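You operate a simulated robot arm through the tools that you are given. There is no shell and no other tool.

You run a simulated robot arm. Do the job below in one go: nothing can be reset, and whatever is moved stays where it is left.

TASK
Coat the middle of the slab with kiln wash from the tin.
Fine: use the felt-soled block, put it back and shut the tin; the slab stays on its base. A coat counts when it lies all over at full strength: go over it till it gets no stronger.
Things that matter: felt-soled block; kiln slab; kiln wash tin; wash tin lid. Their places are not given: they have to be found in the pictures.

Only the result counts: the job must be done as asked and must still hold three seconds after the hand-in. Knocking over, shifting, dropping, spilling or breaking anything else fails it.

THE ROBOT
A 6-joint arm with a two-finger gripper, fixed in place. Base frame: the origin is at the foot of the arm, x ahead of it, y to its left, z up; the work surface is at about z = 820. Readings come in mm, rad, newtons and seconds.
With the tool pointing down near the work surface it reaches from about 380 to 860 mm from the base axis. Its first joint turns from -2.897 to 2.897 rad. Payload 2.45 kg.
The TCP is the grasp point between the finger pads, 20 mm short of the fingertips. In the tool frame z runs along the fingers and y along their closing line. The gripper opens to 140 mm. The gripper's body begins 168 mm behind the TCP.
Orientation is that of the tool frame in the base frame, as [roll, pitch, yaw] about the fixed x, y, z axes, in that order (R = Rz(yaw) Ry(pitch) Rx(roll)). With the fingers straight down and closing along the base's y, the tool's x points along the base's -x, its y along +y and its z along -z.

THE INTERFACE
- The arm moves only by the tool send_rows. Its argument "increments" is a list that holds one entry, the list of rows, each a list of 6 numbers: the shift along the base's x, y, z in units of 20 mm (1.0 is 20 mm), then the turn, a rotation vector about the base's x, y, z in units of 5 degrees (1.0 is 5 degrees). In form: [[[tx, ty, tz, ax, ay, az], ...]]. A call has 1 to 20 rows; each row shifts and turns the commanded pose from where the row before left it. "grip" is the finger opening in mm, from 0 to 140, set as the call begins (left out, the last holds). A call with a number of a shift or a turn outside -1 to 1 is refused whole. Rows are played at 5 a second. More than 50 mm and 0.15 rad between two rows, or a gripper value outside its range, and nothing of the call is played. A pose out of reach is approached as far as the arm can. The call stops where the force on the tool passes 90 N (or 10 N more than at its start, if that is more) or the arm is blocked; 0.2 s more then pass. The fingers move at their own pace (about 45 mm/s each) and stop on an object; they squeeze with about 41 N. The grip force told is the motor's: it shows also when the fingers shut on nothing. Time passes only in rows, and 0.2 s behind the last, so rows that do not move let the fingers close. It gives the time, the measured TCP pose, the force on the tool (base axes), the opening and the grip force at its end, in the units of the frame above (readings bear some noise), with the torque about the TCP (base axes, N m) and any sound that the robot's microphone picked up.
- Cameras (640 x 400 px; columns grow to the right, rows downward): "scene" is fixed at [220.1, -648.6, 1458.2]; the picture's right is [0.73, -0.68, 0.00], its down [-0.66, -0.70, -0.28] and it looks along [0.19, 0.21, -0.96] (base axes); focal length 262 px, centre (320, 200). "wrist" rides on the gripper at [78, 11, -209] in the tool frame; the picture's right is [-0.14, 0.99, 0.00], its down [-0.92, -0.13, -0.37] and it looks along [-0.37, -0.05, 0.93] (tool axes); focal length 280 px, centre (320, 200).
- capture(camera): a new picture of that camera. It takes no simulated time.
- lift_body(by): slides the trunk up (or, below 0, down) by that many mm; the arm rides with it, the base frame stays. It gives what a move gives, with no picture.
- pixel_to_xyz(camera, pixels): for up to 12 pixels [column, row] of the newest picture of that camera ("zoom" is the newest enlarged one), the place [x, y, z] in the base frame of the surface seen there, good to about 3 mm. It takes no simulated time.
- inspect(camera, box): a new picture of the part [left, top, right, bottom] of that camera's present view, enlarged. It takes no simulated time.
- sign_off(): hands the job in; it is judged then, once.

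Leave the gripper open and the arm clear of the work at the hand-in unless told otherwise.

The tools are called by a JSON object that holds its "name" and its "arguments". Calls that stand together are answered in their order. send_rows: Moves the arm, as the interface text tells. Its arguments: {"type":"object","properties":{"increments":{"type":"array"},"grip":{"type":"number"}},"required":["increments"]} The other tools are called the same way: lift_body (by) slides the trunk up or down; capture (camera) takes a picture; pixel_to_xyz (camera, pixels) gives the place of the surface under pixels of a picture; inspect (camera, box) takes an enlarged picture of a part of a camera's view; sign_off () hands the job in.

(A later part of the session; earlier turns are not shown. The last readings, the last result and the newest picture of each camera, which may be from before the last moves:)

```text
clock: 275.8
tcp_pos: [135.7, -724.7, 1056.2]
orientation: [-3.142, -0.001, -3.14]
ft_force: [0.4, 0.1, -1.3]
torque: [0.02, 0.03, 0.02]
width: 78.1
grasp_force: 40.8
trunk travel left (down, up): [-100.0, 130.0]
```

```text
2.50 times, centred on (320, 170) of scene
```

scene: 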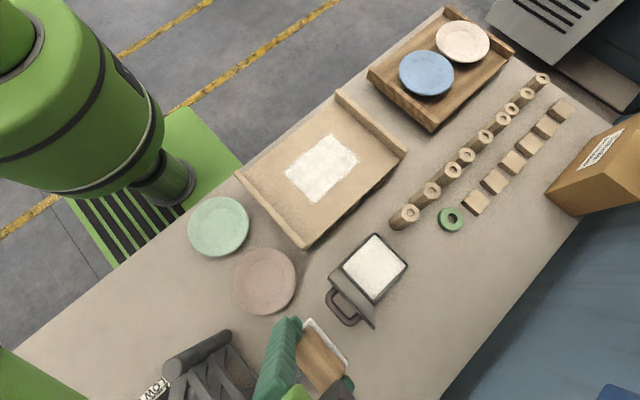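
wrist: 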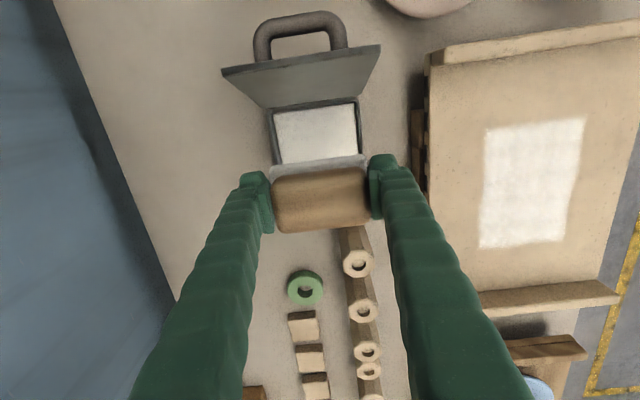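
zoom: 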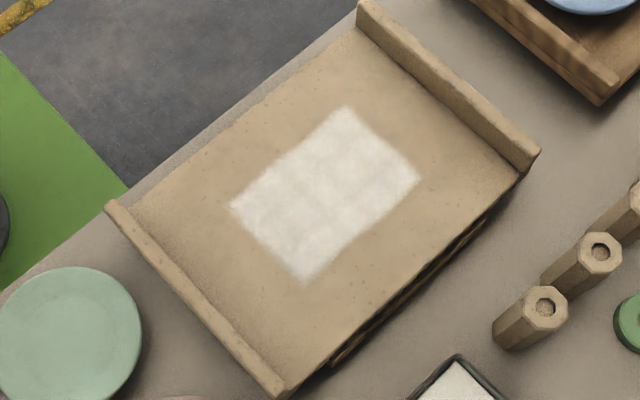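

A fully clear view. Zooming on the patch itself for weak spots before I put the block down.

{"name": "inspect", "arguments": {"camera": "scene", "box": [278, 125, 368, 210]}}

```text
4.71 times, centred on (323, 168) of scene
```

zoom: 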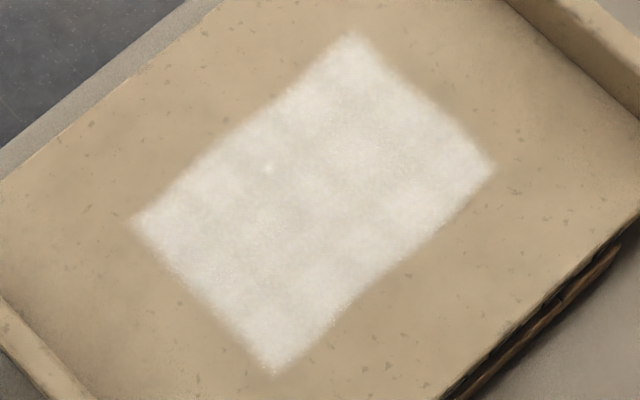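

There's a hint that the centre/+x side is slightly weaker than the −x end (where each load started). I'll do two more loads starting from the +x side, then compare from this same clear view. Back to the tin.

{"name": "send_rows", "arguments": {"increments": [[[0.88, 0.048, 0, 0, 0, 0], [0.88, 0.048, 0, 0, 0, 0], [0.88, 0.048, 0, 0, 0, 0], [0.88, 0.048, 0, 0, 0, 0], [0.88, 0.048, 0, 0, 0, 0], [0.88, 0.048, 0, 0, 0, 0], [0.88, 0.048, 0, 0, 0, 0], [0.88, 0.048, 0, 0, 0, 0], [0.88, 0.048, 0, 0, 0, 0], [0.88, 0.048, 0, 0, 0, 0], [0.84, 0.048, 0, 0, 0, 0], [0, 0, 0, 0, 0, 0]]]}}

{"name": "send_rows", "arguments": {"increments": [[[0, 0, -1, 0, 0, 0], [0, 0, -1, 0, 0, 0], [0, 0, -1, 0, 0, 0], [0, 0, -0.9, 0, 0, 0], [0, 0, -0.9, 0, 0, 0], [0, 0, -0.9, 0, 0, 0], [0, 0, -0.9, 0, 0, 0], [0, 0, -0.65, 0, 0, 0], [0, 0, 0, 0, 0, 0]]]}}

{"name": "inspect", "arguments": {"camera": "wrist", "box": [230, 90, 410, 250]}}

```text
clock: 278.4
tcp_pos: [328.6, -712.8, 1057.9]
orientation: [3.141, 0.002, 3.141]
ft_force: [-0.3, -0.5, -0.8]
torque: [0.0, 0.04, 0.03]
width: 77.8
grasp_force: 41.1
trunk travel left (down, up): [-100.0, 130.0]
```

```text
clock: 280.4
tcp_pos: [329.6, -713.8, 910.7]
orientation: [3.141, 0.0, -3.141]
ft_force: [0.4, 0.5, -1.3]
torque: [0.02, 0.03, 0.01]
width: 78.2
grasp_force: 40.5
trunk travel left (down, up): [-100.0, 130.0]
```

```text
2.50 times, centred on (320, 170) of wrist
```

zoom: 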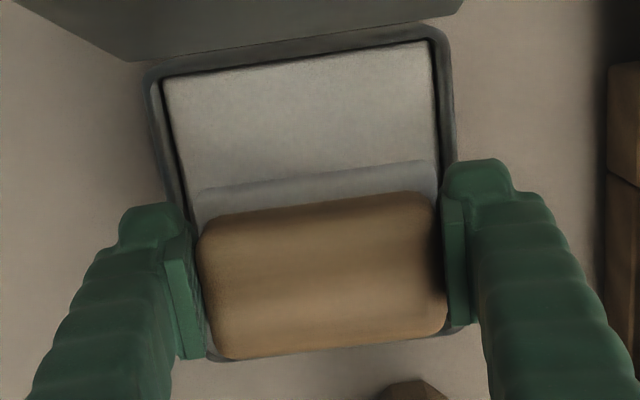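

The block has crept ~3 mm in the grip (towards +x and up), still secure and well inside the rim. Dipping.

{"name": "send_rows", "arguments": {"increments": [[[0, 0, -0.4, 0, 0, 0], [0, 0, -0.3, 0, 0, 0], [0, 0, -0.1, 0, 0, 0], [0, 0, 0, 0, 0, 0]]]}}

{"name": "send_rows", "arguments": {"increments": [[[0, 0, -0.07, 0, 0, 0], [0, 0, 0, 0, 0, 0]]]}}

```text
clock: 281.4
tcp_pos: [328.3, -713.3, 895.6]
orientation: [3.14, 0.001, 3.14]
ft_force: [0.5, -0.7, 1.4]
torque: [-0.15, 0.04, 0.01]
width: 77.9
grasp_force: 41.0
trunk travel left (down, up): [-100.0, 130.0]
```

```text
clock: 282.0
tcp_pos: [328.4, -715.2, 894.3]
orientation: [-3.14, -0.001, -3.141]
ft_force: [0.1, 1.5, 10.2]
torque: [0.17, 0.09, 0.02]
width: 77.6
grasp_force: 40.5
trunk travel left (down, up): [-100.0, 130.0]
```

{"name": "send_rows", "arguments": {"increments": [[[0, 0, -0.06, 0, 0, 0], [0, 0, 0, 0, 0, 0], [0, 0, 0, 0, 0, 0], [0, 0, 0, 0, 0, 0], [0, 0, 0, 0, 0, 0], [0, 0, 0, 0, 0, 0]]]}}

{"name": "send_rows", "arguments": {"increments": [[[0, 0, 0.6, 0, 0, 0], [0, 0, 0.9, 0, 0, 0], [0, 0, 0.9, 0, 0, 0], [0, 0, 0.9, 0, 0, 0], [0, 0, 0.9, 0, 0, 0], [0.7, 0.96, 0, 0, 0, 0], [0.7, 0.96, 0, 0, 0, 0], [0.7, 0.96, 0, 0, 0, 0], [0.7, 0.96, 0, 0, 0, 0], [0.7, 0.96, 0, 0, 0, 0], [0.7, 0.96, 0, 0, 0, 0], [0.7, 0.96, 0, 0, 0, 0], [0.7, 0.96, 0, 0, 0, 0], [0.7, 0.96, 0, 0, 0, 0], [0.7, 0.96, 0, 0, 0, 0], [0.7, 0.96, 0, 0, 0, 0], [0, 0, -0.9, 0, 0, 0], [0, 0, -0.9, 0, 0, 0], [0, 0, -0.9, 0, 0, 0], [0, 0, 0, 0, 0, 0]]]}}

{"name": "send_rows", "arguments": {"increments": [[[0, 0, -0.35, 0, 0, 0], [0, 0, -0.08, 0, 0, 0], [0, 0, 0, 0, 0, 0]]]}}

```text
clock: 283.4
tcp_pos: [328.6, -712.8, 895.5]
orientation: [-3.136, 0.003, 3.141]
ft_force: [4.1, -3.6, 29.9]
torque: [0.18, -0.02, 0.03]
width: 78.2
grasp_force: 40.6
trunk travel left (down, up): [-100.0, 130.0]
```

```text
clock: 287.6
tcp_pos: [482.5, -502.8, 922.8]
orientation: [-3.141, 0.0, -3.141]
ft_force: [-0.4, 0.0, -0.7]
torque: [0.03, 0.02, 0.01]
width: 77.5
grasp_force: 40.9
trunk travel left (down, up): [-100.0, 130.0]
```

```text
clock: 288.4
tcp_pos: [482.5, -502.8, 914.3]
orientation: [-3.141, 0.0, -3.141]
ft_force: [0.5, 0.2, 2.9]
torque: [-0.13, 0.0, 0.03]
width: 78.3
grasp_force: 40.8
trunk travel left (down, up): [-100.0, 130.0]
```

Light contact at the +x end. Pressing a little more and stroking −x along y=−503.

{"name": "send_rows", "arguments": {"increments": [[[0, 0, -0.07, 0, 0, 0], [-0.5, 0, 0, 0, 0, 0], [-0.5, 0, 0, 0, 0, 0], [-0.5, 0, 0, 0, 0, 0], [-0.5, 0, 0, 0, 0, 0], [-0.5, 0, 0, 0, 0, 0], [-0.5, 0, 0, 0, 0, 0], [-0.5, 0, 0, 0, 0, 0], [-0.5, 0, 0, 0, 0, 0]]]}}

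{"name": "send_rows", "arguments": {"increments": [[[-0.5, 0, 0, 0, 0, 0], [-0.5, 0, 0, 0, 0, 0], [-0.5, 0, 0, 0, 0, 0], [-0.5, 0, 0, 0, 0, 0], [-0.5, 0, 0, 0, 0, 0], [-0.5, 0, 0, 0, 0, 0], [-0.5, 0, 0, 0, 0, 0], [-0.5, 0, 0, 0, 0, 0]]]}}

{"name": "send_rows", "arguments": {"increments": [[[0.5, 0, 0, 0, 0, 0], [0.5, 0, 0, 0, 0, 0], [0.5, 0, 0, 0, 0, 0], [0.5, 0, 0, 0, 0, 0], [0.5, 0, 0, 0, 0, 0], [0.5, 0, 0, 0, 0, 0], [0.5, 0, 0, 0, 0, 0], [0.5, 0, 0, 0, 0, 0], [0.5, 0, 0, 0, 0, 0], [0.5, 0, 0, 0, 0, 0], [0.5, 0, 0, 0, 0, 0], [0.5, 0, 0, 0, 0, 0], [0.5, 0, 0, 0, 0, 0], [0.5, 0, 0, 0, 0, 0], [0.5, 0, 0, 0, 0, 0], [0.5, 0, 0, 0, 0, 0]]]}}

```text
clock: 290.4
tcp_pos: [402.9, -502.2, 916.3]
orientation: [-3.138, 0.001, 3.141]
ft_force: [11.5, -1.4, 37.0]
torque: [0.13, -0.37, -0.16]
width: 78.0
grasp_force: 40.9
trunk travel left (down, up): [-100.0, 130.0]
```

```text
clock: 292.2
tcp_pos: [320.6, -501.6, 915.5]
orientation: [-3.141, 0.001, -3.141]
ft_force: [10.2, -0.7, 36.4]
torque: [-0.25, -0.46, -0.04]
width: 78.0
grasp_force: 41.2
trunk travel left (down, up): [-100.0, 130.0]
```

```text
clock: 295.6
tcp_pos: [480.0, -501.8, 913.3]
orientation: [-3.139, 0.002, 3.141]
ft_force: [-6.7, -0.7, 17.8]
torque: [-0.05, -0.04, 0.04]
width: 78.5
grasp_force: 40.7
trunk travel left (down, up): [-100.0, 130.0]
```

Row −503 redone both ways with a fresh load. Reloading for the other rows.

{"name": "send_rows", "arguments": {"increments": [[[0, 0, 0.6, 0, 0, 0], [0, 0, 0.9, 0, 0, 0], [0, 0, 0.9, 0, 0, 0], [0, 0, 0.9, 0, 0, 0], [0, 0, 0.9, 0, 0, 0], [-0.69, -0.96, 0, 0, 0, 0], [-0.69, -0.96, 0, 0, 0, 0], [-0.69, -0.96, 0, 0, 0, 0], [-0.69, -0.96, 0, 0, 0, 0], [-0.69, -0.96, 0, 0, 0, 0], [-0.69, -0.96, 0, 0, 0, 0], [-0.69, -0.96, 0, 0, 0, 0], [-0.69, -0.96, 0, 0, 0, 0], [-0.69, -0.96, 0, 0, 0, 0], [-0.69, -0.96, 0, 0, 0, 0], [-0.69, -0.98, 0, 0, 0, 0], [0, 0, 0, 0, 0, 0]]]}}

{"name": "send_rows", "arguments": {"increments": [[[0, 0, -0.9, 0, 0, 0], [0, 0, -0.9, 0, 0, 0], [0, 0, -0.9, 0, 0, 0], [0, 0, -0.9, 0, 0, 0], [0, 0, -0.5, 0, 0, 0], [0, 0, 0, 0, 0, 0]]]}}

{"name": "inspect", "arguments": {"camera": "wrist", "box": [230, 90, 410, 250]}}

```text
clock: 299.2
tcp_pos: [330.0, -712.1, 997.7]
orientation: [-3.142, 0.0, -3.141]
ft_force: [-0.5, -1.3, -1.4]
torque: [0.04, -0.02, 0.02]
width: 78.7
grasp_force: 40.8
trunk travel left (down, up): [-100.0, 130.0]
```

```text
clock: 300.6
tcp_pos: [330.4, -713.8, 914.2]
orientation: [-3.141, 0.0, -3.141]
ft_force: [-0.2, -0.3, -0.3]
torque: [0.01, -0.01, -0.01]
width: 78.5
grasp_force: 41.1
trunk travel left (down, up): [-100.0, 130.0]
```

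```text
2.50 times, centred on (320, 170) of wrist
```

zoom: 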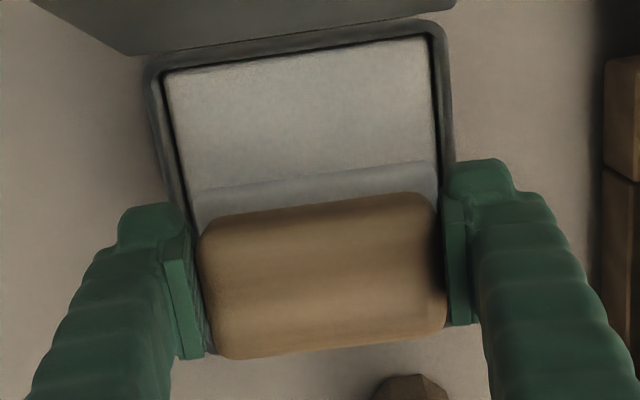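

{"name": "send_rows", "arguments": {"increments": [[[-0.08, 0, -0.5, 0, 0, 0], [0, 0, -0.35, 0, 0, 0], [0, 0, -0.1, 0, 0, 0], [0, 0, 0, 0, 0, 0]]]}}

{"name": "send_rows", "arguments": {"increments": [[[0, 0, -0.07, 0, 0, 0], [0, 0, 0, 0, 0, 0], [0, 0, 0, 0, 0, 0], [0, 0, 0, 0, 0, 0]]]}}

```text
clock: 301.6
tcp_pos: [328.9, -713.1, 896.8]
orientation: [-3.141, 0.001, 3.14]
ft_force: [0.8, -0.4, -0.9]
torque: [-0.01, 0.02, 0.01]
width: 78.2
grasp_force: 41.0
trunk travel left (down, up): [-100.0, 130.0]
```

```text
clock: 302.6
tcp_pos: [329.5, -714.5, 895.7]
orientation: [-3.139, -0.001, 3.141]
ft_force: [-0.4, -0.2, 6.0]
torque: [0.01, -0.24, -0.02]
width: 78.2
grasp_force: 40.7
trunk travel left (down, up): [-100.0, 130.0]
```

{"name": "send_rows", "arguments": {"increments": [[[0, 0, -0.08, 0, 0, 0], [0, 0, 0, 0, 0, 0], [0, 0, 0, 0, 0, 0], [0, 0, 0, 0, 0, 0], [0, 0, 0, 0, 0, 0]]]}}

{"name": "send_rows", "arguments": {"increments": [[[0, 0, 0.6, 0, 0, 0], [0, 0, 0.9, 0, 0, 0], [0, 0, 0.9, 0, 0, 0], [0, 0, 0.9, 0, 0, 0], [0, 0, 0.9, 0, 0, 0], [0.51, 0.95, 0, 0, 0, 0], [0.51, 0.95, 0, 0, 0, 0], [0.51, 0.95, 0, 0, 0, 0], [0.51, 0.95, 0, 0, 0, 0], [0.51, 0.95, 0, 0, 0, 0], [0.51, 0.95, 0, 0, 0, 0], [0.51, 0.95, 0, 0, 0, 0], [0.51, 0.95, 0, 0, 0, 0], [0.51, 0.95, 0, 0, 0, 0], [0.51, 0.95, 0, 0, 0, 0], [0.51, 0.95, 0, 0, 0, 0], [0.51, 0.95, 0, 0, 0, 0], [0.51, 0.95, 0, 0, 0, 0], [0.51, 0.95, 0, 0, 0, 0], [0.51, 0.9, 0, 0, 0, 0]]]}}

{"name": "send_rows", "arguments": {"increments": [[[0, 0, -0.9, 0, 0, 0], [0, 0, -0.9, 0, 0, 0], [0, 0, -0.9, 0, 0, 0], [0, 0, -0.4, 0, 0, 0], [0, 0, 0, 0, 0, 0]]]}}

```text
clock: 303.8
tcp_pos: [328.8, -713.9, 894.5]
orientation: [-3.137, 0.001, -3.14]
ft_force: [0.8, -1.0, 24.3]
torque: [0.34, -0.13, 0.02]
width: 78.3
grasp_force: 40.8
trunk travel left (down, up): [-100.0, 130.0]
```

```text
clock: 308.0
tcp_pos: [482.8, -429.5, 976.8]
orientation: [3.139, 0.001, 3.141]
ft_force: [0.9, -0.1, -1.1]
torque: [-0.01, 0.0, -0.02]
width: 78.2
grasp_force: 40.7
trunk travel left (down, up): [-100.0, 130.0]
```

```text
clock: 309.2
tcp_pos: [483.4, -429.8, 915.5]
orientation: [-3.141, 0.001, -3.141]
ft_force: [-0.4, -0.3, -1.2]
torque: [-0.02, 0.0, 0.01]
width: 78.2
grasp_force: 41.2
trunk travel left (down, up): [-100.0, 130.0]
```

Lowering to contact at the +x end of y=−430, then stroke −x.

{"name": "send_rows", "arguments": {"increments": [[[0, 0, -0.1, 0, 0, 0], [0, 0, 0, 0, 0, 0]]]}}

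{"name": "send_rows", "arguments": {"increments": [[[0, 0, -0.06, 0, 0, 0], [0, 0, 0, 0, 0, 0]]]}}

```text
clock: 309.8
tcp_pos: [481.8, -429.5, 914.3]
orientation: [-3.14, 0.002, -3.14]
ft_force: [-0.5, 1.6, 15.4]
torque: [-0.36, 0.08, -0.01]
width: 78.5
grasp_force: 41.0
trunk travel left (down, up): [-100.0, 130.0]
```

```text
clock: 310.4
tcp_pos: [482.4, -430.3, 914.8]
orientation: [-3.138, 0.004, -3.142]
ft_force: [0.4, 1.5, 35.2]
torque: [0.25, 0.13, 0.03]
width: 78.1
grasp_force: 41.8
trunk travel left (down, up): [-100.0, 130.0]
```

{"name": "send_rows", "arguments": {"increments": [[[0, 0, 0.03, 0, 0, 0], [-0.5, 0, 0, 0, 0, 0], [-0.5, 0, 0, 0, 0, 0], [-0.5, 0, 0, 0, 0, 0], [-0.5, 0, 0, 0, 0, 0], [-0.5, 0, 0, 0, 0, 0], [-0.5, 0, 0, 0, 0, 0], [-0.5, 0, 0, 0, 0, 0], [-0.5, 0, 0, 0, 0, 0]]]}}

{"name": "send_rows", "arguments": {"increments": [[[-0.5, 0, 0, 0, 0, 0], [-0.5, 0, 0, 0, 0, 0], [-0.5, 0, 0, 0, 0, 0], [-0.5, 0, 0, 0, 0, 0], [-0.5, 0, 0, 0, 0, 0], [-0.5, 0, 0, 0, 0, 0], [-0.5, 0, 0, 0, 0, 0], [-0.5, 0, 0, 0, 0, 0]]]}}

{"name": "send_rows", "arguments": {"increments": [[[0.5, 0, 0, 0, 0, 0], [0.5, 0, 0, 0, 0, 0], [0.5, 0, 0, 0, 0, 0], [0.5, 0, 0, 0, 0, 0], [0.5, 0, 0, 0, 0, 0], [0.5, 0, 0, 0, 0, 0], [0.5, 0, 0, 0, 0, 0], [0.5, 0, 0, 0, 0, 0], [0.5, 0, 0, 0, 0, 0], [0.5, 0, 0, 0, 0, 0], [0.5, 0, 0, 0, 0, 0], [0.5, 0, 0, 0, 0, 0], [0.5, 0, 0, 0, 0, 0], [0.5, 0, 0, 0, 0, 0], [0.5, 0, 0, 0, 0, 0], [0.5, 0, 0, 0, 0, 0]]]}}

{"name": "send_rows", "arguments": {"increments": [[[0, -0.45, -0.03, 0, 0, 0], [0, -0.45, 0, 0, 0, 0], [0, -0.45, 0, 0, 0, 0], [0, -0.45, 0, 0, 0, 0], [-0.5, 0, 0, 0, 0, 0], [-0.5, 0, 0, 0, 0, 0], [-0.5, 0, 0, 0, 0, 0], [-0.5, 0, 0, 0, 0, 0], [-0.5, 0, 0, 0, 0, 0], [-0.5, 0, 0, 0, 0, 0], [-0.5, 0, 0, 0, 0, 0], [-0.5, 0, 0, 0, 0, 0], [-0.5, 0, 0, 0, 0, 0], [-0.5, 0, 0, 0, 0, 0], [-0.5, 0, 0, 0, 0, 0], [-0.5, 0, 0, 0, 0, 0], [-0.5, 0, 0, 0, 0, 0], [-0.5, 0, 0, 0, 0, 0], [-0.5, 0, 0, 0, 0, 0], [-0.5, 0, 0, 0, 0, 0]]]}}

```text
clock: 312.4
tcp_pos: [402.4, -431.3, 914.6]
orientation: [-3.139, 0.0, 3.141]
ft_force: [13.4, -1.4, 40.4]
torque: [-0.17, -0.37, 0.04]
width: 78.0
grasp_force: 40.7
trunk travel left (down, up): [-100.0, 130.0]
```

```text
clock: 314.2
tcp_pos: [322.2, -429.6, 913.4]
orientation: [-3.138, 0.001, 3.14]
ft_force: [11.1, -2.0, 39.1]
torque: [-0.38, -0.46, 0.06]
width: 78.1
grasp_force: 41.0
trunk travel left (down, up): [-100.0, 130.0]
```

```text
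clock: 317.6
tcp_pos: [481.5, -429.0, 914.0]
orientation: [3.14, 0.001, 3.141]
ft_force: [-2.2, -0.6, 12.0]
torque: [-0.05, -0.16, 0.04]
width: 78.8
grasp_force: 41.0
trunk travel left (down, up): [-100.0, 130.0]
```

```text
clock: 321.8
tcp_pos: [321.4, -465.6, 913.1]
orientation: [-3.138, 0.002, 3.141]
ft_force: [11.8, -1.8, 39.6]
torque: [-0.03, -0.48, -0.05]
width: 78.5
grasp_force: 40.8
trunk travel left (down, up): [-100.0, 130.0]
```

Good firm loaded passes. Lifting and returning to above the block's home for the clear comparison view.

{"name": "send_rows", "arguments": {"increments": [[[0, 0, 0.6, 0, 0, 0], [0, 0, 0.95, 0, 0, 0], [0, 0, 0.95, 0, 0, 0], [0, 0, 0.95, 0, 0, 0], [0, 0, 0.95, 0, 0, 0], [0, 0, 0.95, 0, 0, 0], [0, 0, 0.95, 0, 0, 0], [0, 0, 0.95, 0, 0, 0], [0, 0, 0, 0, 0, 0]]]}}

{"name": "send_rows", "arguments": {"increments": [[[-0.67, -0.925, 0, 0, 0, 0], [-0.67, -0.925, 0, 0, 0, 0], [-0.67, -0.925, 0, 0, 0, 0], [-0.67, -0.925, 0, 0, 0, 0], [-0.67, -0.925, 0, 0, 0, 0], [-0.67, -0.925, 0, 0, 0, 0], [-0.67, -0.925, 0, 0, 0, 0], [-0.67, -0.925, 0, 0, 0, 0], [-0.67, -0.925, 0, 0, 0, 0], [-0.67, -0.925, 0, 0, 0, 0], [-0.67, -0.925, 0, 0, 0, 0], [-0.67, -0.925, 0, 0, 0, 0], [-0.67, -0.925, 0, 0, 0, 0], [-0.67, -0.925, 0, 0, 0, 0], [0, 0, 0, 0, 0, 0]]]}}

{"name": "capture", "arguments": {"camera": "scene"}}

{"name": "inspect", "arguments": {"camera": "scene", "box": [278, 125, 368, 210]}}

{"name": "inspect", "arguments": {"camera": "scene", "box": [230, 90, 410, 250]}}

```text
clock: 323.8
tcp_pos: [321.6, -465.9, 1055.2]
orientation: [-3.142, 0.0, -3.14]
ft_force: [-0.3, 0.7, -1.8]
torque: [-0.02, 0.02, 0.01]
width: 78.2
grasp_force: 41.0
trunk travel left (down, up): [-100.0, 130.0]
```

```text
clock: 327.0
tcp_pos: [135.1, -725.9, 1057.7]
orientation: [-3.141, 0.0, -3.141]
ft_force: [-1.0, -0.1, -2.0]
torque: [-0.01, -0.01, -0.02]
width: 78.0
grasp_force: 41.2
trunk travel left (down, up): [-100.0, 130.0]
```

```text
taken
```

scene: 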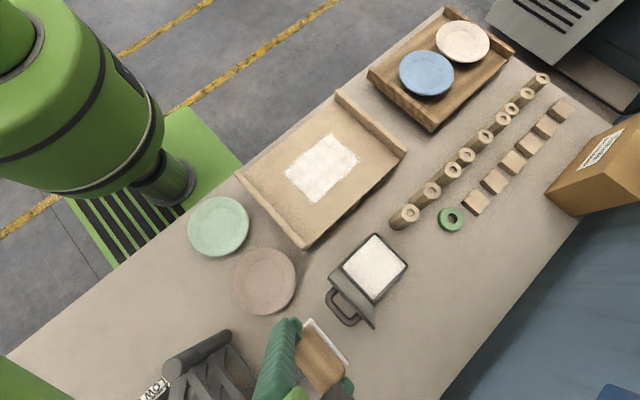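

```text
4.71 times, centred on (323, 168) of scene
```

zoom: 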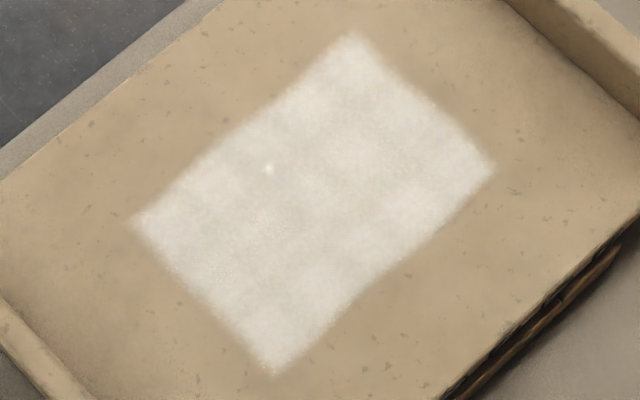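

```text
2.50 times, centred on (320, 170) of scene
```

zoom: 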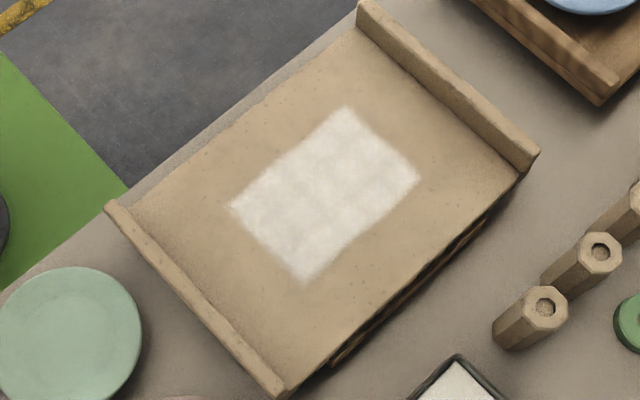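

Identical to the previous view: the coat gets no stronger. Now placing the block back. First checking how it sits in the grip.

{"name": "inspect", "arguments": {"camera": "wrist", "box": [200, 100, 440, 260]}}

{"name": "inspect", "arguments": {"camera": "scene", "box": [240, 300, 380, 400]}}

```text
2.50 times, centred on (320, 180) of wrist
```

zoom: 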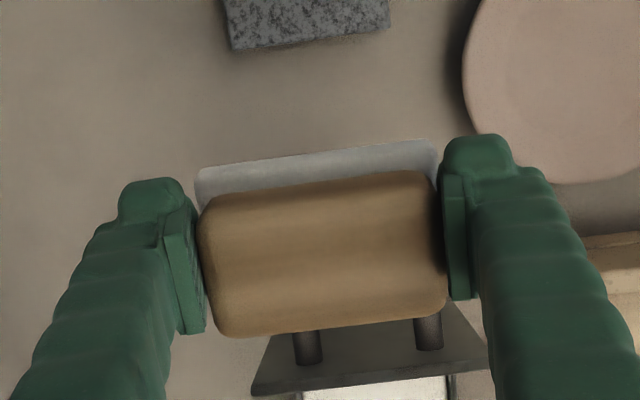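

```text
4.00 times, centred on (310, 350) of scene
```

zoom: 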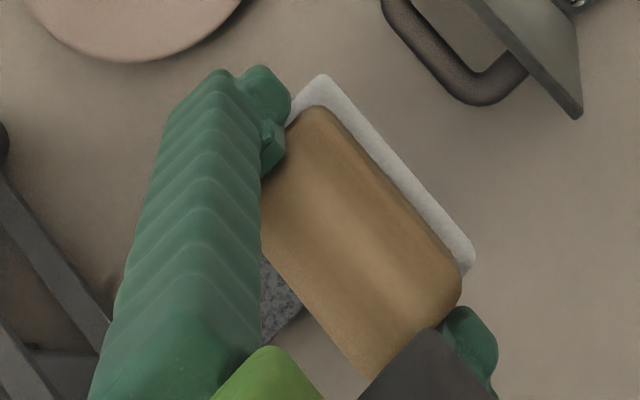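

{"name": "pixel_to_xyz", "arguments": {"camera": "zoom", "pixels": [[318, 80], [472, 245], [380, 140], [330, 115], [440, 270], [390, 190], [300, 200], [350, 270], [400, 250], [470, 262], [275, 240], [340, 350]]}}

{"name": "inspect", "arguments": {"camera": "wrist", "box": [200, 100, 440, 260]}}

{"name": "pixel_to_xyz", "arguments": {"camera": "zoom", "pixels": [[200, 172], [435, 143], [320, 160], [320, 190], [320, 320], [210, 220], [430, 200], [320, 250], [225, 325], [440, 300], [250, 200], [400, 180]]}}

```text
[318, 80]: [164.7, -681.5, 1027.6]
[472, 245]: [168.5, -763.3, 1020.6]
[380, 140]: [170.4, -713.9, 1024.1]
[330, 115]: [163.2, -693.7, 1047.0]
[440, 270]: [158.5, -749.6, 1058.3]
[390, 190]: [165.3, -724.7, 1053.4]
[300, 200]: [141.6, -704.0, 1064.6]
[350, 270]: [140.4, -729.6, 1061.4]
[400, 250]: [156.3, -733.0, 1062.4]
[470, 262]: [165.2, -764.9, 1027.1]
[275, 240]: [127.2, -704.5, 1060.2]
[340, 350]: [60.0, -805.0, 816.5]
```

```text
2.50 times, centred on (320, 180) of wrist
```

zoom: 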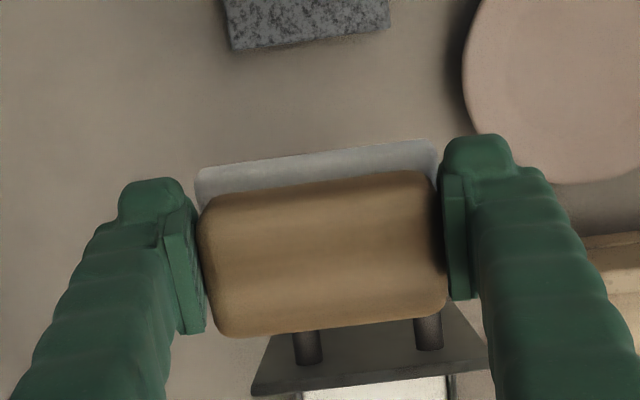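

```text
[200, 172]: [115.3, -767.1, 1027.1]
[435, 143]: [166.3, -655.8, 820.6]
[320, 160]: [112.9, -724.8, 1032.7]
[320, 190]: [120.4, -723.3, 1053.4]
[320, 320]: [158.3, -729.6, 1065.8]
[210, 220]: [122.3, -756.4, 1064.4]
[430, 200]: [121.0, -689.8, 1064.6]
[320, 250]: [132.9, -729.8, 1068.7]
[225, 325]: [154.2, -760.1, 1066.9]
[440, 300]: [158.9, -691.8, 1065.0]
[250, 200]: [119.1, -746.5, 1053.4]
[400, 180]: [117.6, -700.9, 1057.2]
```

The block has crept +7 mm in x (level, secure) in the grip, so I'll place with TCP x≈127.5 to restore its old position. Descending to just above the table.

{"name": "send_rows", "arguments": {"increments": [[[-0.375, 0, -0.9, 0, 0, 0], [0, 0, -1, 0, 0, 0], [0, 0, -1, 0, 0, 0], [0, 0, -1, 0, 0, 0], [0, 0, -1, 0, 0, 0], [0, 0, -1, 0, 0, 0], [0, 0, -1, 0, 0, 0], [0, 0, -1, 0, 0, 0], [0, 0, -0.9, 0, 0, 0], [0, 0, -0.5, 0, 0, 0], [0, 0, 0, 0, 0, 0]]]}}

{"name": "inspect", "arguments": {"camera": "wrist", "box": [200, 60, 440, 260]}}

```text
clock: 329.4
tcp_pos: [126.6, -725.8, 871.4]
orientation: [3.141, 0.0, -3.141]
ft_force: [-0.1, -0.1, -1.2]
torque: [0.0, 0.03, 0.0]
width: 78.2
grasp_force: 41.1
trunk travel left (down, up): [-100.0, 130.0]
```

```text
2.00 times, centred on (320, 160) of wrist
```

zoom: 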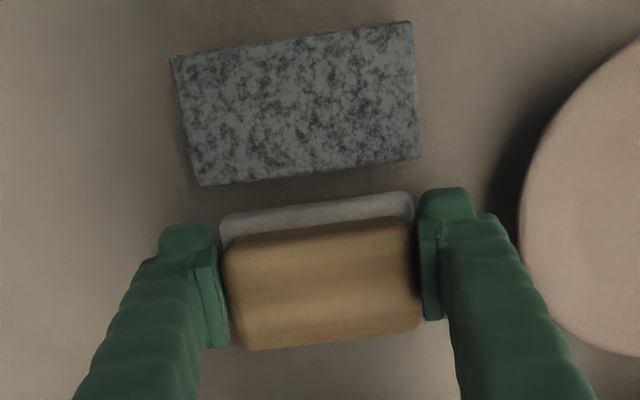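

Clear of the stone and plate. Lowering to contact in small steps.

{"name": "send_rows", "arguments": {"increments": [[[0, 0, -0.3, 0, 0, 0], [0, 0, -0.2, 0, 0, 0], [0, 0, 0, 0, 0, 0]]]}}

{"name": "send_rows", "arguments": {"increments": [[[0, 0, -0.1, 0, 0, 0], [0, 0, 0, 0, 0, 0]]]}}

{"name": "send_rows", "arguments": {"increments": [[[0, 0, -0.06, 0, 0, 0], [0, 0, 0, 0, 0, 0]]]}}

```text
clock: 330.2
tcp_pos: [126.7, -724.7, 860.4]
orientation: [-3.141, -0.001, -3.141]
ft_force: [-0.3, 0.7, -1.7]
torque: [0.01, -0.03, -0.02]
width: 78.2
grasp_force: 41.1
trunk travel left (down, up): [-100.0, 130.0]
```

```text
clock: 330.8
tcp_pos: [125.5, -724.8, 859.5]
orientation: [-3.142, -0.001, 3.141]
ft_force: [-0.1, -1.0, -0.9]
torque: [0.01, 0.03, -0.01]
width: 78.1
grasp_force: 41.0
trunk travel left (down, up): [-100.0, 130.0]
```

```text
clock: 331.4
tcp_pos: [125.9, -724.3, 859.3]
orientation: [-3.14, 0.0, 3.14]
ft_force: [-0.9, 1.6, 7.4]
torque: [-0.26, 0.03, 0.02]
width: 78.0
grasp_force: 41.5
trunk travel left (down, up): [-100.0, 130.0]
```

Standing on the table (7 N). Opening and rising straight up.

{"name": "send_rows", "arguments": {"increments": [[[0, 0, 0.02, 0, 0, 0], [0, 0, 0, 0, 0, 0], [0, 0, 0, 0, 0, 0]]], "grip": 96}}

{"name": "send_rows", "arguments": {"increments": [[[0, 0, 0.5, 0, 0, 0], [0, 0, 0.9, 0, 0, 0], [0, 0, 0.95, 0, 0, 0], [0, 0, 0.95, 0, 0, 0], [0, 0, 0.95, 0, 0, 0], [0, 0, 0.95, 0, 0, 0], [0, 0, 0.95, 0, 0, 0], [0, 0, 0.95, 0, 0, 0], [0, 0, 0.95, 0, 0, 0], [0, 0, 0.95, 0, 0, 0], [0, 0, 0, 0, 0, 0]]]}}

{"name": "capture", "arguments": {"camera": "wrist"}}

{"name": "inspect", "arguments": {"camera": "wrist", "box": [250, 60, 410, 180]}}

```text
clock: 332.2
tcp_pos: [126.2, -725.1, 859.4]
orientation: [-3.141, 0.0, 3.142]
ft_force: [-0.2, 0.4, 0.1]
torque: [0.02, 0.03, -0.02]
width: 96.2
grasp_force: 0.1
trunk travel left (down, up): [-100.0, 130.0]
```

```text
clock: 334.6
tcp_pos: [126.0, -724.0, 1038.7]
orientation: [-3.141, -0.001, -3.139]
ft_force: [1.0, 0.0, 0.2]
torque: [0.02, 0.03, -0.01]
width: 96.0
grasp_force: 0.1
trunk travel left (down, up): [-100.0, 130.0]
```

```text
taken
```

wrist: 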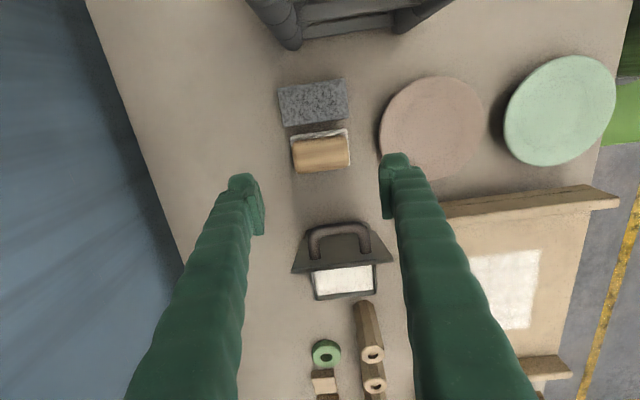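

```text
3.33 times, centred on (330, 120) of wrist
```

zoom: 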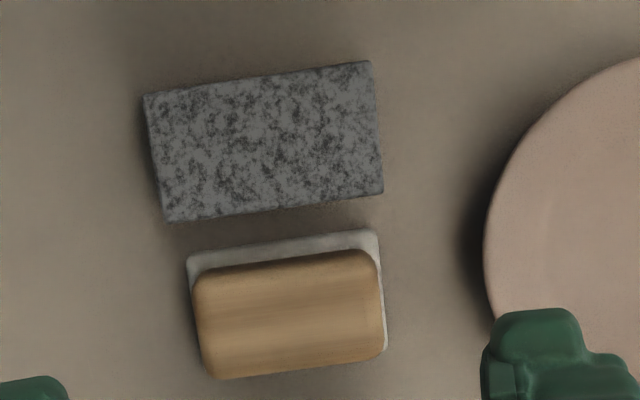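

{"name": "pixel_to_xyz", "arguments": {"camera": "zoom", "pixels": [[190, 260], [374, 234], [384, 345], [285, 243], [285, 375], [290, 320], [147, 97], [368, 64], [382, 190], [165, 218], [198, 320], [380, 300]]}}

{"name": "pixel_to_xyz", "arguments": {"camera": "wrist", "pixels": [[311, 245], [340, 230], [367, 243], [293, 268], [392, 264], [338, 263], [345, 281], [480, 290], [510, 260], [530, 320], [305, 270], [380, 262]]}}

```text
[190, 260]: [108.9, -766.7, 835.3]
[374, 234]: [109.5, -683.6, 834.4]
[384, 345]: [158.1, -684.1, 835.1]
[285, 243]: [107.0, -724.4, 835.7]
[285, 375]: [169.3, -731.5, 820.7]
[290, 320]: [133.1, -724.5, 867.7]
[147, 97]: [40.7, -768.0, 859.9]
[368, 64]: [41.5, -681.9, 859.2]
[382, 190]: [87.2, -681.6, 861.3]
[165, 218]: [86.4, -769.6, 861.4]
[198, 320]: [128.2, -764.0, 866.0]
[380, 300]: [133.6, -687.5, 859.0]
```

```text
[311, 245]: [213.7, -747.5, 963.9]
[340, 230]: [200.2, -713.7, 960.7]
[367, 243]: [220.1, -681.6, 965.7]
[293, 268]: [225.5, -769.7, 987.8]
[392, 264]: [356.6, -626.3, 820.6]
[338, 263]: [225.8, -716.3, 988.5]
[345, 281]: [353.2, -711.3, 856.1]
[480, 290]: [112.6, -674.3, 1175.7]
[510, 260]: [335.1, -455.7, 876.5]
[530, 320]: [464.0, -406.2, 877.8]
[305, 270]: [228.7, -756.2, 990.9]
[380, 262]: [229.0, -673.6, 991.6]
```

Block is back exactly where it was (x 107–161, y −767…−684). Now to shut the lid in a controlled way: turn −90° and tilt 40° as before, fingers at 20 mm, and approach the handle (bar near x 202, z 957).

{"name": "send_rows", "arguments": {"increments": [[[0.1, 0.1, 0.3, 0, 0, 0], [0.1, 0.1, 0.15, 0, 0, -1], [0.1, 0.1, 0, 0, 0, -1], [0.1, 0.1, 0, 0, 0, -1], [0.1, 0.075, 0, 0, 0, -1], [0.1, 0, 0, 0, 0, -1], [0.025, 0, 0, 0, 0, -1], [0, 0, 0, 0, 0, -1], [0, 0, 0, 0, 0, -1], [0, 0, 0, 0, 0, -1], [0, 0, 0, 0, 0, -1], [0, 0, 0, 0, 0, -1], [0, 0, 0, 0, 0, -1], [0, 0, 0, 0, 0, -1], [0, 0, 0, 0, 0, -1], [0, 0, 0, 0, 0, -1], [0, 0, 0, 0, 0, -1], [0, 0, 0, 0, 0, -1], [0, 0, 0, 0, 0, -1], [0, 0, 0, 0, 0, 0]]], "grip": 20}}

{"name": "send_rows", "arguments": {"increments": [[[0.1, 0, 0, 0, -1, 0], [0.2, 0, 0, 0, -1, 0], [0.2, 0, 0, 0, -1, 0], [0.2, 0, 0, 0, -1, 0], [0.2, 0, 0, 0, -1, 0], [0.2, 0, 0, 0, -1, 0], [0.2, 0, 0, 0, -1, 0], [0.2, 0, 0, 0, -1, 0], [0, 0, 0, 0, 0, 0]]]}}

{"name": "capture", "arguments": {"camera": "wrist"}}

```text
clock: 338.8
tcp_pos: [139.1, -715.1, 1045.8]
orientation: [3.141, 0.0, 1.568]
ft_force: [-1.1, 0.1, 0.9]
torque: [0.01, 0.0, 0.03]
width: 20.1
grasp_force: 0.0
trunk travel left (down, up): [-100.0, 130.0]
```

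```text
clock: 340.8
tcp_pos: [170.0, -716.4, 1046.9]
orientation: [2.442, 0.0, 1.57]
ft_force: [-0.2, 0.6, 0.4]
torque: [0.01, -0.02, 0.02]
width: 20.0
grasp_force: 0.0
trunk travel left (down, up): [-100.0, 130.0]
```

```text
taken
```

wrist: 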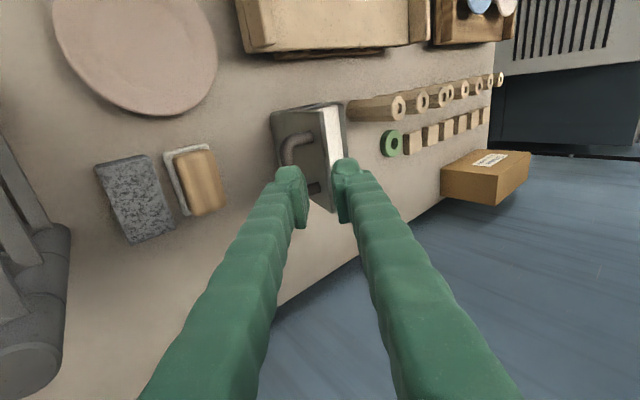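

Tilted as planned. Lowering to (168.5, −714.5, 1005).

{"name": "send_rows", "arguments": {"increments": [[[-0.05, 0.05, -0.7, 0, 0, 0], [0, 0, -0.7, 0, 0, 0], [0, 0, -0.68, 0, 0, 0], [0, 0, 0, 0, 0, 0]]]}}

{"name": "inspect", "arguments": {"camera": "wrist", "box": [220, 90, 440, 260]}}

```text
clock: 341.8
tcp_pos: [169.3, -715.6, 1005.0]
orientation: [2.444, 0.001, 1.572]
ft_force: [0.5, 0.0, 0.0]
torque: [0.01, 0.0, 0.0]
width: 19.7
grasp_force: 0.0
trunk travel left (down, up): [-100.0, 130.0]
```

```text
2.35 times, centred on (330, 175) of wrist
```

zoom: 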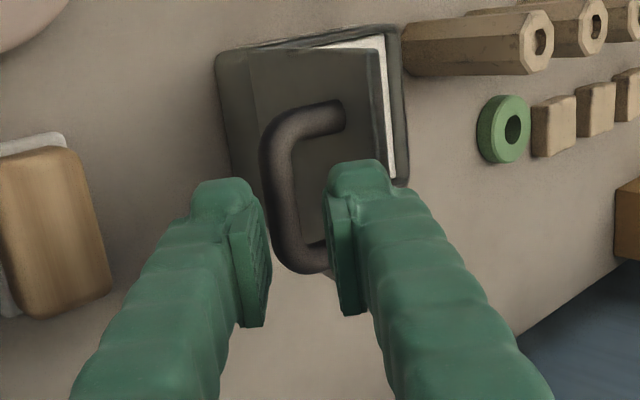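

The bar is offset to the left of the tool axis by ~10 mm, mostly because I'm 10 mm high. Lowering 10 mm and re-checking.

{"name": "send_rows", "arguments": {"increments": [[[0, 0, -0.5, 0, 0, 0], [0, 0, 0, 0, 0, 0]]]}}

{"name": "inspect", "arguments": {"camera": "wrist", "box": [220, 90, 440, 260]}}

```text
clock: 342.4
tcp_pos: [168.2, -714.7, 994.4]
orientation: [2.443, 0.001, 1.569]
ft_force: [0.3, -0.5, 0.1]
torque: [-0.04, 0.01, 0.01]
width: 20.1
grasp_force: 0.0
trunk travel left (down, up): [-100.0, 130.0]
```

```text
2.35 times, centred on (330, 175) of wrist
```

zoom: 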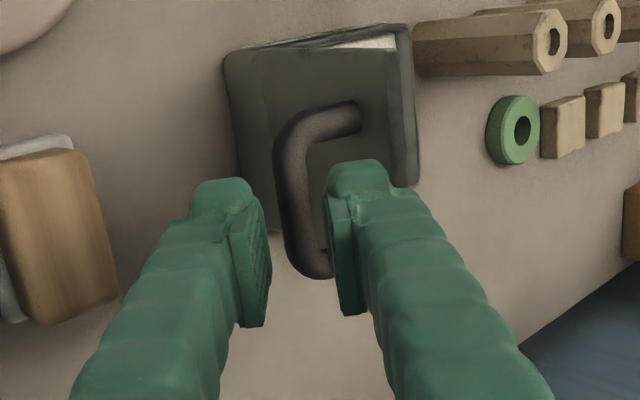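

Bar centre now within ~2 mm of the tool axis. Approaching along the axis 40 mm.

{"name": "send_rows", "arguments": {"increments": [[[0.32, 0, -0.385, 0, 0, 0], [0.32, 0, -0.385, 0, 0, 0], [0, 0, 0, 0, 0, 0]]]}}

{"name": "send_rows", "arguments": {"increments": [[[0.32, 0, -0.385, 0, 0, 0], [0.32, 0, -0.385, 0, 0, 0], [0, 0, 0, 0, 0, 0]]]}}

{"name": "inspect", "arguments": {"camera": "wrist", "box": [220, 90, 440, 260]}}

```text
clock: 343.2
tcp_pos: [180.4, -714.9, 980.3]
orientation: [2.445, 0.002, 1.571]
ft_force: [-0.9, 1.3, -0.1]
torque: [0.01, 0.02, 0.01]
width: 19.9
grasp_force: 0.1
trunk travel left (down, up): [-100.0, 130.0]
```

```text
clock: 344.0
tcp_pos: [193.8, -714.5, 963.8]
orientation: [2.444, 0.001, 1.571]
ft_force: [-0.9, 1.1, 0.8]
torque: [0.01, 0.01, -0.01]
width: 20.0
grasp_force: 0.1
trunk travel left (down, up): [-100.0, 130.0]
```

```text
2.35 times, centred on (330, 175) of wrist
```

zoom: 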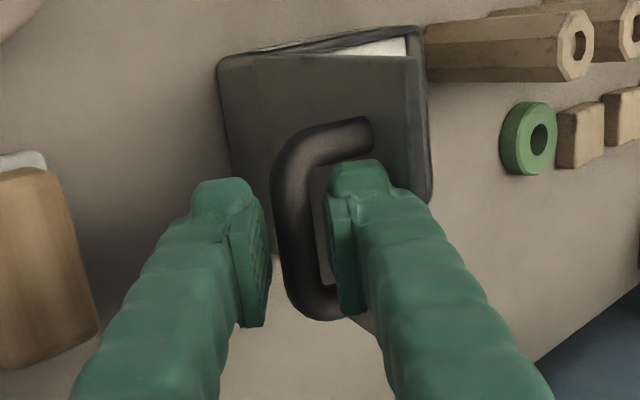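

The bar lies between the pads. Moving in 8 mm more and closing on it.

{"name": "send_rows", "arguments": {"increments": [[[0.15, 0, -0.18, 0, 0, 0], [0.15, 0, -0.18, 0, 0, 0], [0, 0, 0, 0, 0, 0]]]}}

{"name": "send_rows", "arguments": {"increments": [[[0, 0, 0, 0, 0, 0], [0, 0, 0, 0, 0, 0], [0, 0, 0, 0, 0, 0]]], "grip": 0}}

{"name": "inspect", "arguments": {"camera": "wrist", "box": [220, 90, 440, 260]}}

```text
clock: 344.8
tcp_pos: [199.4, -714.2, 956.2]
orientation: [2.445, 0.0, 1.57]
ft_force: [0.2, -0.6, 0.1]
torque: [0.01, 0.02, 0.04]
width: 19.8
grasp_force: 0.1
trunk travel left (down, up): [-100.0, 130.0]
```

```text
clock: 345.6
tcp_pos: [199.7, -714.4, 957.5]
orientation: [2.443, 0.001, 1.573]
ft_force: [4.6, 0.2, 1.8]
torque: [-0.55, -0.04, 0.77]
width: 11.3
grasp_force: 38.0
trunk travel left (down, up): [-100.0, 130.0]
```

```text
2.35 times, centred on (330, 175) of wrist
```

zoom: 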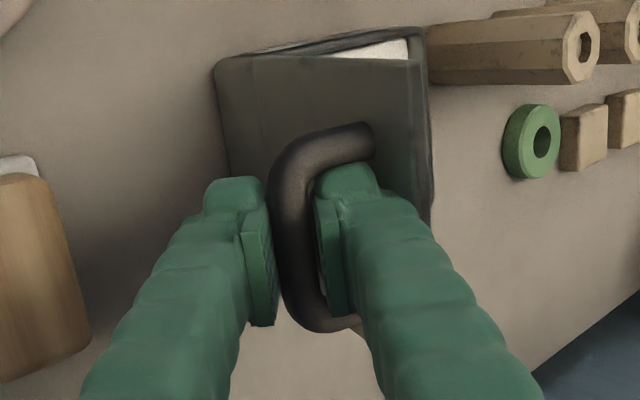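

Gripped with small forces. Reversing the arc, un-tilting as the lid comes over: first ~15°.

{"name": "send_rows", "arguments": {"increments": [[[0.25, 0, 0.12, 0, 0.4, 0], [0.425, 0, 0.22, 0, 0.4, 0], [0, 0, 0, 0, 0, 0]]]}}

{"name": "send_rows", "arguments": {"increments": [[[0.445, 0, 0.19, 0, 0.4, 0], [0.455, 0, 0.14, 0, 0.4, 0], [0, 0, 0, 0, 0, 0]]]}}

```text
clock: 346.4
tcp_pos: [213.6, -713.7, 964.9]
orientation: [2.513, -0.001, 1.571]
ft_force: [0.3, 2.1, -0.7]
torque: [-0.46, 0.0, 0.86]
width: 10.4
grasp_force: 38.2
trunk travel left (down, up): [-100.0, 130.0]
```

```text
clock: 347.2
tcp_pos: [231.3, -715.3, 970.8]
orientation: [2.582, 0.001, 1.57]
ft_force: [0.3, 4.2, -2.0]
torque: [-0.37, 0.04, 1.07]
width: 10.0
grasp_force: 37.1
trunk travel left (down, up): [-100.0, 130.0]
```

Forces are tiny. Continuing the arc.

{"name": "send_rows", "arguments": {"increments": [[[0.46, 0, 0.1, 0, 0.4, 0], [0.475, 0, 0.06, 0, 0.4, 0], [0, 0, 0, 0, 0, 0]]]}}

{"name": "send_rows", "arguments": {"increments": [[[0.47, 0, 0.02, 0, 0.4, 0], [0.475, 0, -0.02, 0, 0.4, 0], [0, 0, 0, 0, 0, 0]]]}}

{"name": "send_rows", "arguments": {"increments": [[[0.465, 0, -0.06, 0, 0.4, 0], [0.46, 0, -0.09, 0, 0.4, 0], [0, 0, 0, 0, 0, 0]]]}}

```text
clock: 348.0
tcp_pos: [250.2, -713.9, 973.6]
orientation: [2.653, -0.002, 1.57]
ft_force: [-1.2, 2.4, -4.4]
torque: [-0.33, 0.09, 1.11]
width: 9.5
grasp_force: 36.7
trunk travel left (down, up): [-100.0, 130.0]
```

```text
clock: 348.8
tcp_pos: [269.0, -714.3, 974.0]
orientation: [2.724, -0.001, 1.572]
ft_force: [-0.8, 3.5, -8.8]
torque: [-0.39, 0.06, 0.98]
width: 9.7
grasp_force: 37.3
trunk travel left (down, up): [-100.0, 130.0]
```

```text
clock: 349.6
tcp_pos: [287.1, -715.5, 969.9]
orientation: [2.792, 0.0, 1.573]
ft_force: [-3.4, 0.0, -10.0]
torque: [-0.03, 0.09, 1.02]
width: 9.2
grasp_force: 36.6
trunk travel left (down, up): [-100.0, 130.0]
```

{"name": "send_rows", "arguments": {"increments": [[[0.45, 0, -0.19, 0, 0.4, 0], [0.435, 0, -0.2, 0, 0.4, 0], [0, 0, 0, 0, 0, 0]]]}}

{"name": "send_rows", "arguments": {"increments": [[[0.42, 0, -0.225, 0, 0.4, 0], [0.395, 0, -0.26, 0, 0.4, 0], [0, 0, 0, 0, 0, 0]]]}}

{"name": "send_rows", "arguments": {"increments": [[[0.375, 0, -0.29, 0, 0.4, 0], [0.345, 0, -0.32, 0, 0.4, 0], [0, 0, 0, 0, 0, 0]]]}}

{"name": "inspect", "arguments": {"camera": "wrist", "box": [200, 90, 420, 260]}}

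```text
clock: 350.4
tcp_pos: [306.0, -715.3, 963.1]
orientation: [2.861, 0.0, 1.57]
ft_force: [-0.3, 1.1, -1.1]
torque: [0.35, 0.08, 0.98]
width: 9.6
grasp_force: 37.1
trunk travel left (down, up): [-100.0, 130.0]
```

```text
clock: 351.2
tcp_pos: [321.8, -714.9, 954.0]
orientation: [2.933, 0.002, 1.57]
ft_force: [1.5, 1.4, -0.9]
torque: [-0.17, 0.05, 0.75]
width: 9.2
grasp_force: 36.9
trunk travel left (down, up): [-100.0, 130.0]
```

```text
clock: 352.0
tcp_pos: [337.0, -714.4, 940.7]
orientation: [3.001, 0.001, 1.571]
ft_force: [0.9, -1.7, 0.6]
torque: [-0.05, -0.03, 0.59]
width: 9.1
grasp_force: 36.6
trunk travel left (down, up): [-100.0, 130.0]
```

```text
2.35 times, centred on (310, 175) of wrist
```

zoom: 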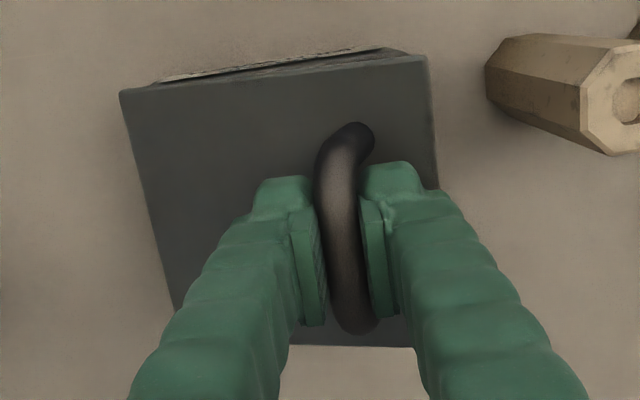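

About 24° left. Finishing the closing.

{"name": "send_rows", "arguments": {"increments": [[[0.31, 0, -0.345, 0, 0.4, 0], [0.275, 0, -0.37, 0, 0.4, 0], [0, 0, 0, 0, 0, 0]]]}}

{"name": "send_rows", "arguments": {"increments": [[[0.24, 0, -0.39, 0, 0.4, 0], [0.2, 0, -0.41, 0, 0.4, 0], [0, 0, 0, 0, 0, 0]]]}}

{"name": "send_rows", "arguments": {"increments": [[[0.1, 0, -0.3, 0, 0, 0], [0, 0, 0, 0, 0, 0]]]}}

```text
clock: 352.8
tcp_pos: [347.7, -714.4, 926.2]
orientation: [3.071, 0.0, 1.57]
ft_force: [1.6, -3.7, 0.1]
torque: [-0.01, -0.02, 0.43]
width: 9.1
grasp_force: 36.5
trunk travel left (down, up): [-100.0, 130.0]
```

```text
clock: 353.6
tcp_pos: [356.6, -714.2, 910.5]
orientation: [3.14, 0.001, 1.57]
ft_force: [4.1, -0.2, -0.3]
torque: [0.11, -0.07, 0.18]
width: 9.1
grasp_force: 36.9
trunk travel left (down, up): [-100.0, 130.0]
```

```text
clock: 354.2
tcp_pos: [359.3, -713.1, 904.9]
orientation: [-3.142, 0.001, 1.57]
ft_force: [5.1, -1.2, 1.9]
torque: [0.02, -0.01, 0.04]
width: 8.9
grasp_force: 36.5
trunk travel left (down, up): [-100.0, 130.0]
```

Nearly seated. Pressing down 2 mm at a time to be sure it's shut.

{"name": "send_rows", "arguments": {"increments": [[[0.03, 0, -0.1, 0, 0, 0], [0, 0, 0, 0, 0, 0]]]}}

{"name": "send_rows", "arguments": {"increments": [[[0.02, 0, -0.1, 0, 0, 0], [0, 0, 0, 0, 0, 0]]]}}

```text
clock: 354.8
tcp_pos: [358.8, -714.3, 903.7]
orientation: [3.142, 0.0, 1.569]
ft_force: [7.7, -1.4, 2.3]
torque: [-0.06, 0.03, 0.02]
width: 9.0
grasp_force: 36.5
trunk travel left (down, up): [-100.0, 130.0]
```

```text
clock: 355.4
tcp_pos: [359.9, -715.5, 902.6]
orientation: [3.141, 0.001, 1.57]
ft_force: [9.9, -2.0, 6.2]
torque: [0.33, 0.0, -0.02]
width: 9.0
grasp_force: 36.8
trunk travel left (down, up): [-100.0, 130.0]
```

{"name": "send_rows", "arguments": {"increments": [[[0.05, 0, -0.1, 0, 0, 0], [0, 0, 0, 0, 0, 0]]]}}

{"name": "inspect", "arguments": {"camera": "wrist", "box": [200, 90, 420, 260]}}

```text
clock: 356.0
tcp_pos: [360.4, -714.9, 901.6]
orientation: [3.141, 0.004, 1.571]
ft_force: [4.6, -1.1, 20.6]
torque: [0.5, 0.02, -0.04]
width: 9.0
grasp_force: 36.2
trunk travel left (down, up): [-100.0, 130.0]
```

```text
2.35 times, centred on (310, 175) of wrist
```

zoom: 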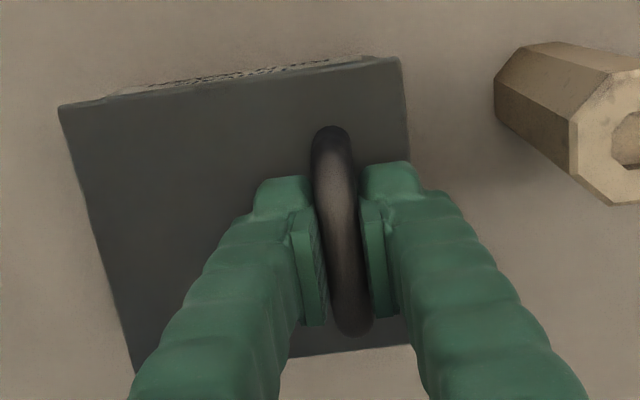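

20 N push with no further travel: the lid is shut. Relaxing, opening, and rising.

{"name": "send_rows", "arguments": {"increments": [[[0, 0, 0.1, 0, 0, 0], [0, 0, 0, 0, 0, 0]]]}}

{"name": "send_rows", "arguments": {"increments": [[[0, 0, 0, 0, 0, 0], [0, 0, 0, 0, 0, 0], [0, 0, 0, 0, 0, 0], [0, 0, 0, 0, 0, 0]]], "grip": 50}}

{"name": "send_rows", "arguments": {"increments": [[[0, 0, 0.5, 0, 0, 0], [0, 0, 0.9, 0, 0, 0], [0, 0, 0.9, 0, 0, 0], [0, 0, 0.9, 0, 0, 0], [0, 0, 0.9, 0, 0, 0], [0, 0, 0.9, 0, 0, 0], [0, 0, 0.9, 0, 0, 0], [0, 0, 0.9, 0, 0, 0], [0, 0, 0.9, 0, 0, 0], [0, 0, 0.9, 0, 0, 0], [0, 0, 0, 0, 0, 0]]]}}

{"name": "capture", "arguments": {"camera": "wrist"}}

```text
clock: 356.6
tcp_pos: [360.7, -714.4, 901.4]
orientation: [-3.141, 0.002, 1.57]
ft_force: [2.2, -4.9, 13.3]
torque: [-0.84, -0.01, 0.03]
width: 8.8
grasp_force: 36.3
trunk travel left (down, up): [-100.0, 130.0]
```

```text
clock: 357.6
tcp_pos: [360.5, -714.5, 901.9]
orientation: [3.141, -0.001, 1.572]
ft_force: [-0.7, 0.2, 0.0]
torque: [-0.02, 0.01, -0.01]
width: 50.1
grasp_force: 0.0
trunk travel left (down, up): [-100.0, 130.0]
```

```text
clock: 360.0
tcp_pos: [360.2, -716.4, 1072.1]
orientation: [3.141, 0.0, 1.57]
ft_force: [1.4, -0.3, 0.0]
torque: [0.0, -0.02, 0.01]
width: 50.0
grasp_force: 0.1
trunk travel left (down, up): [-100.0, 130.0]
```

```text
taken
```

wrist: 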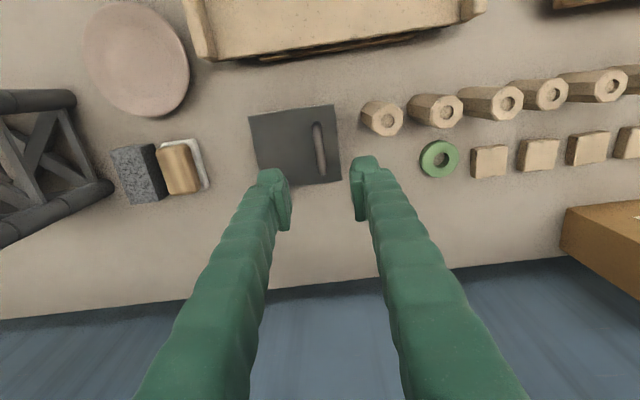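

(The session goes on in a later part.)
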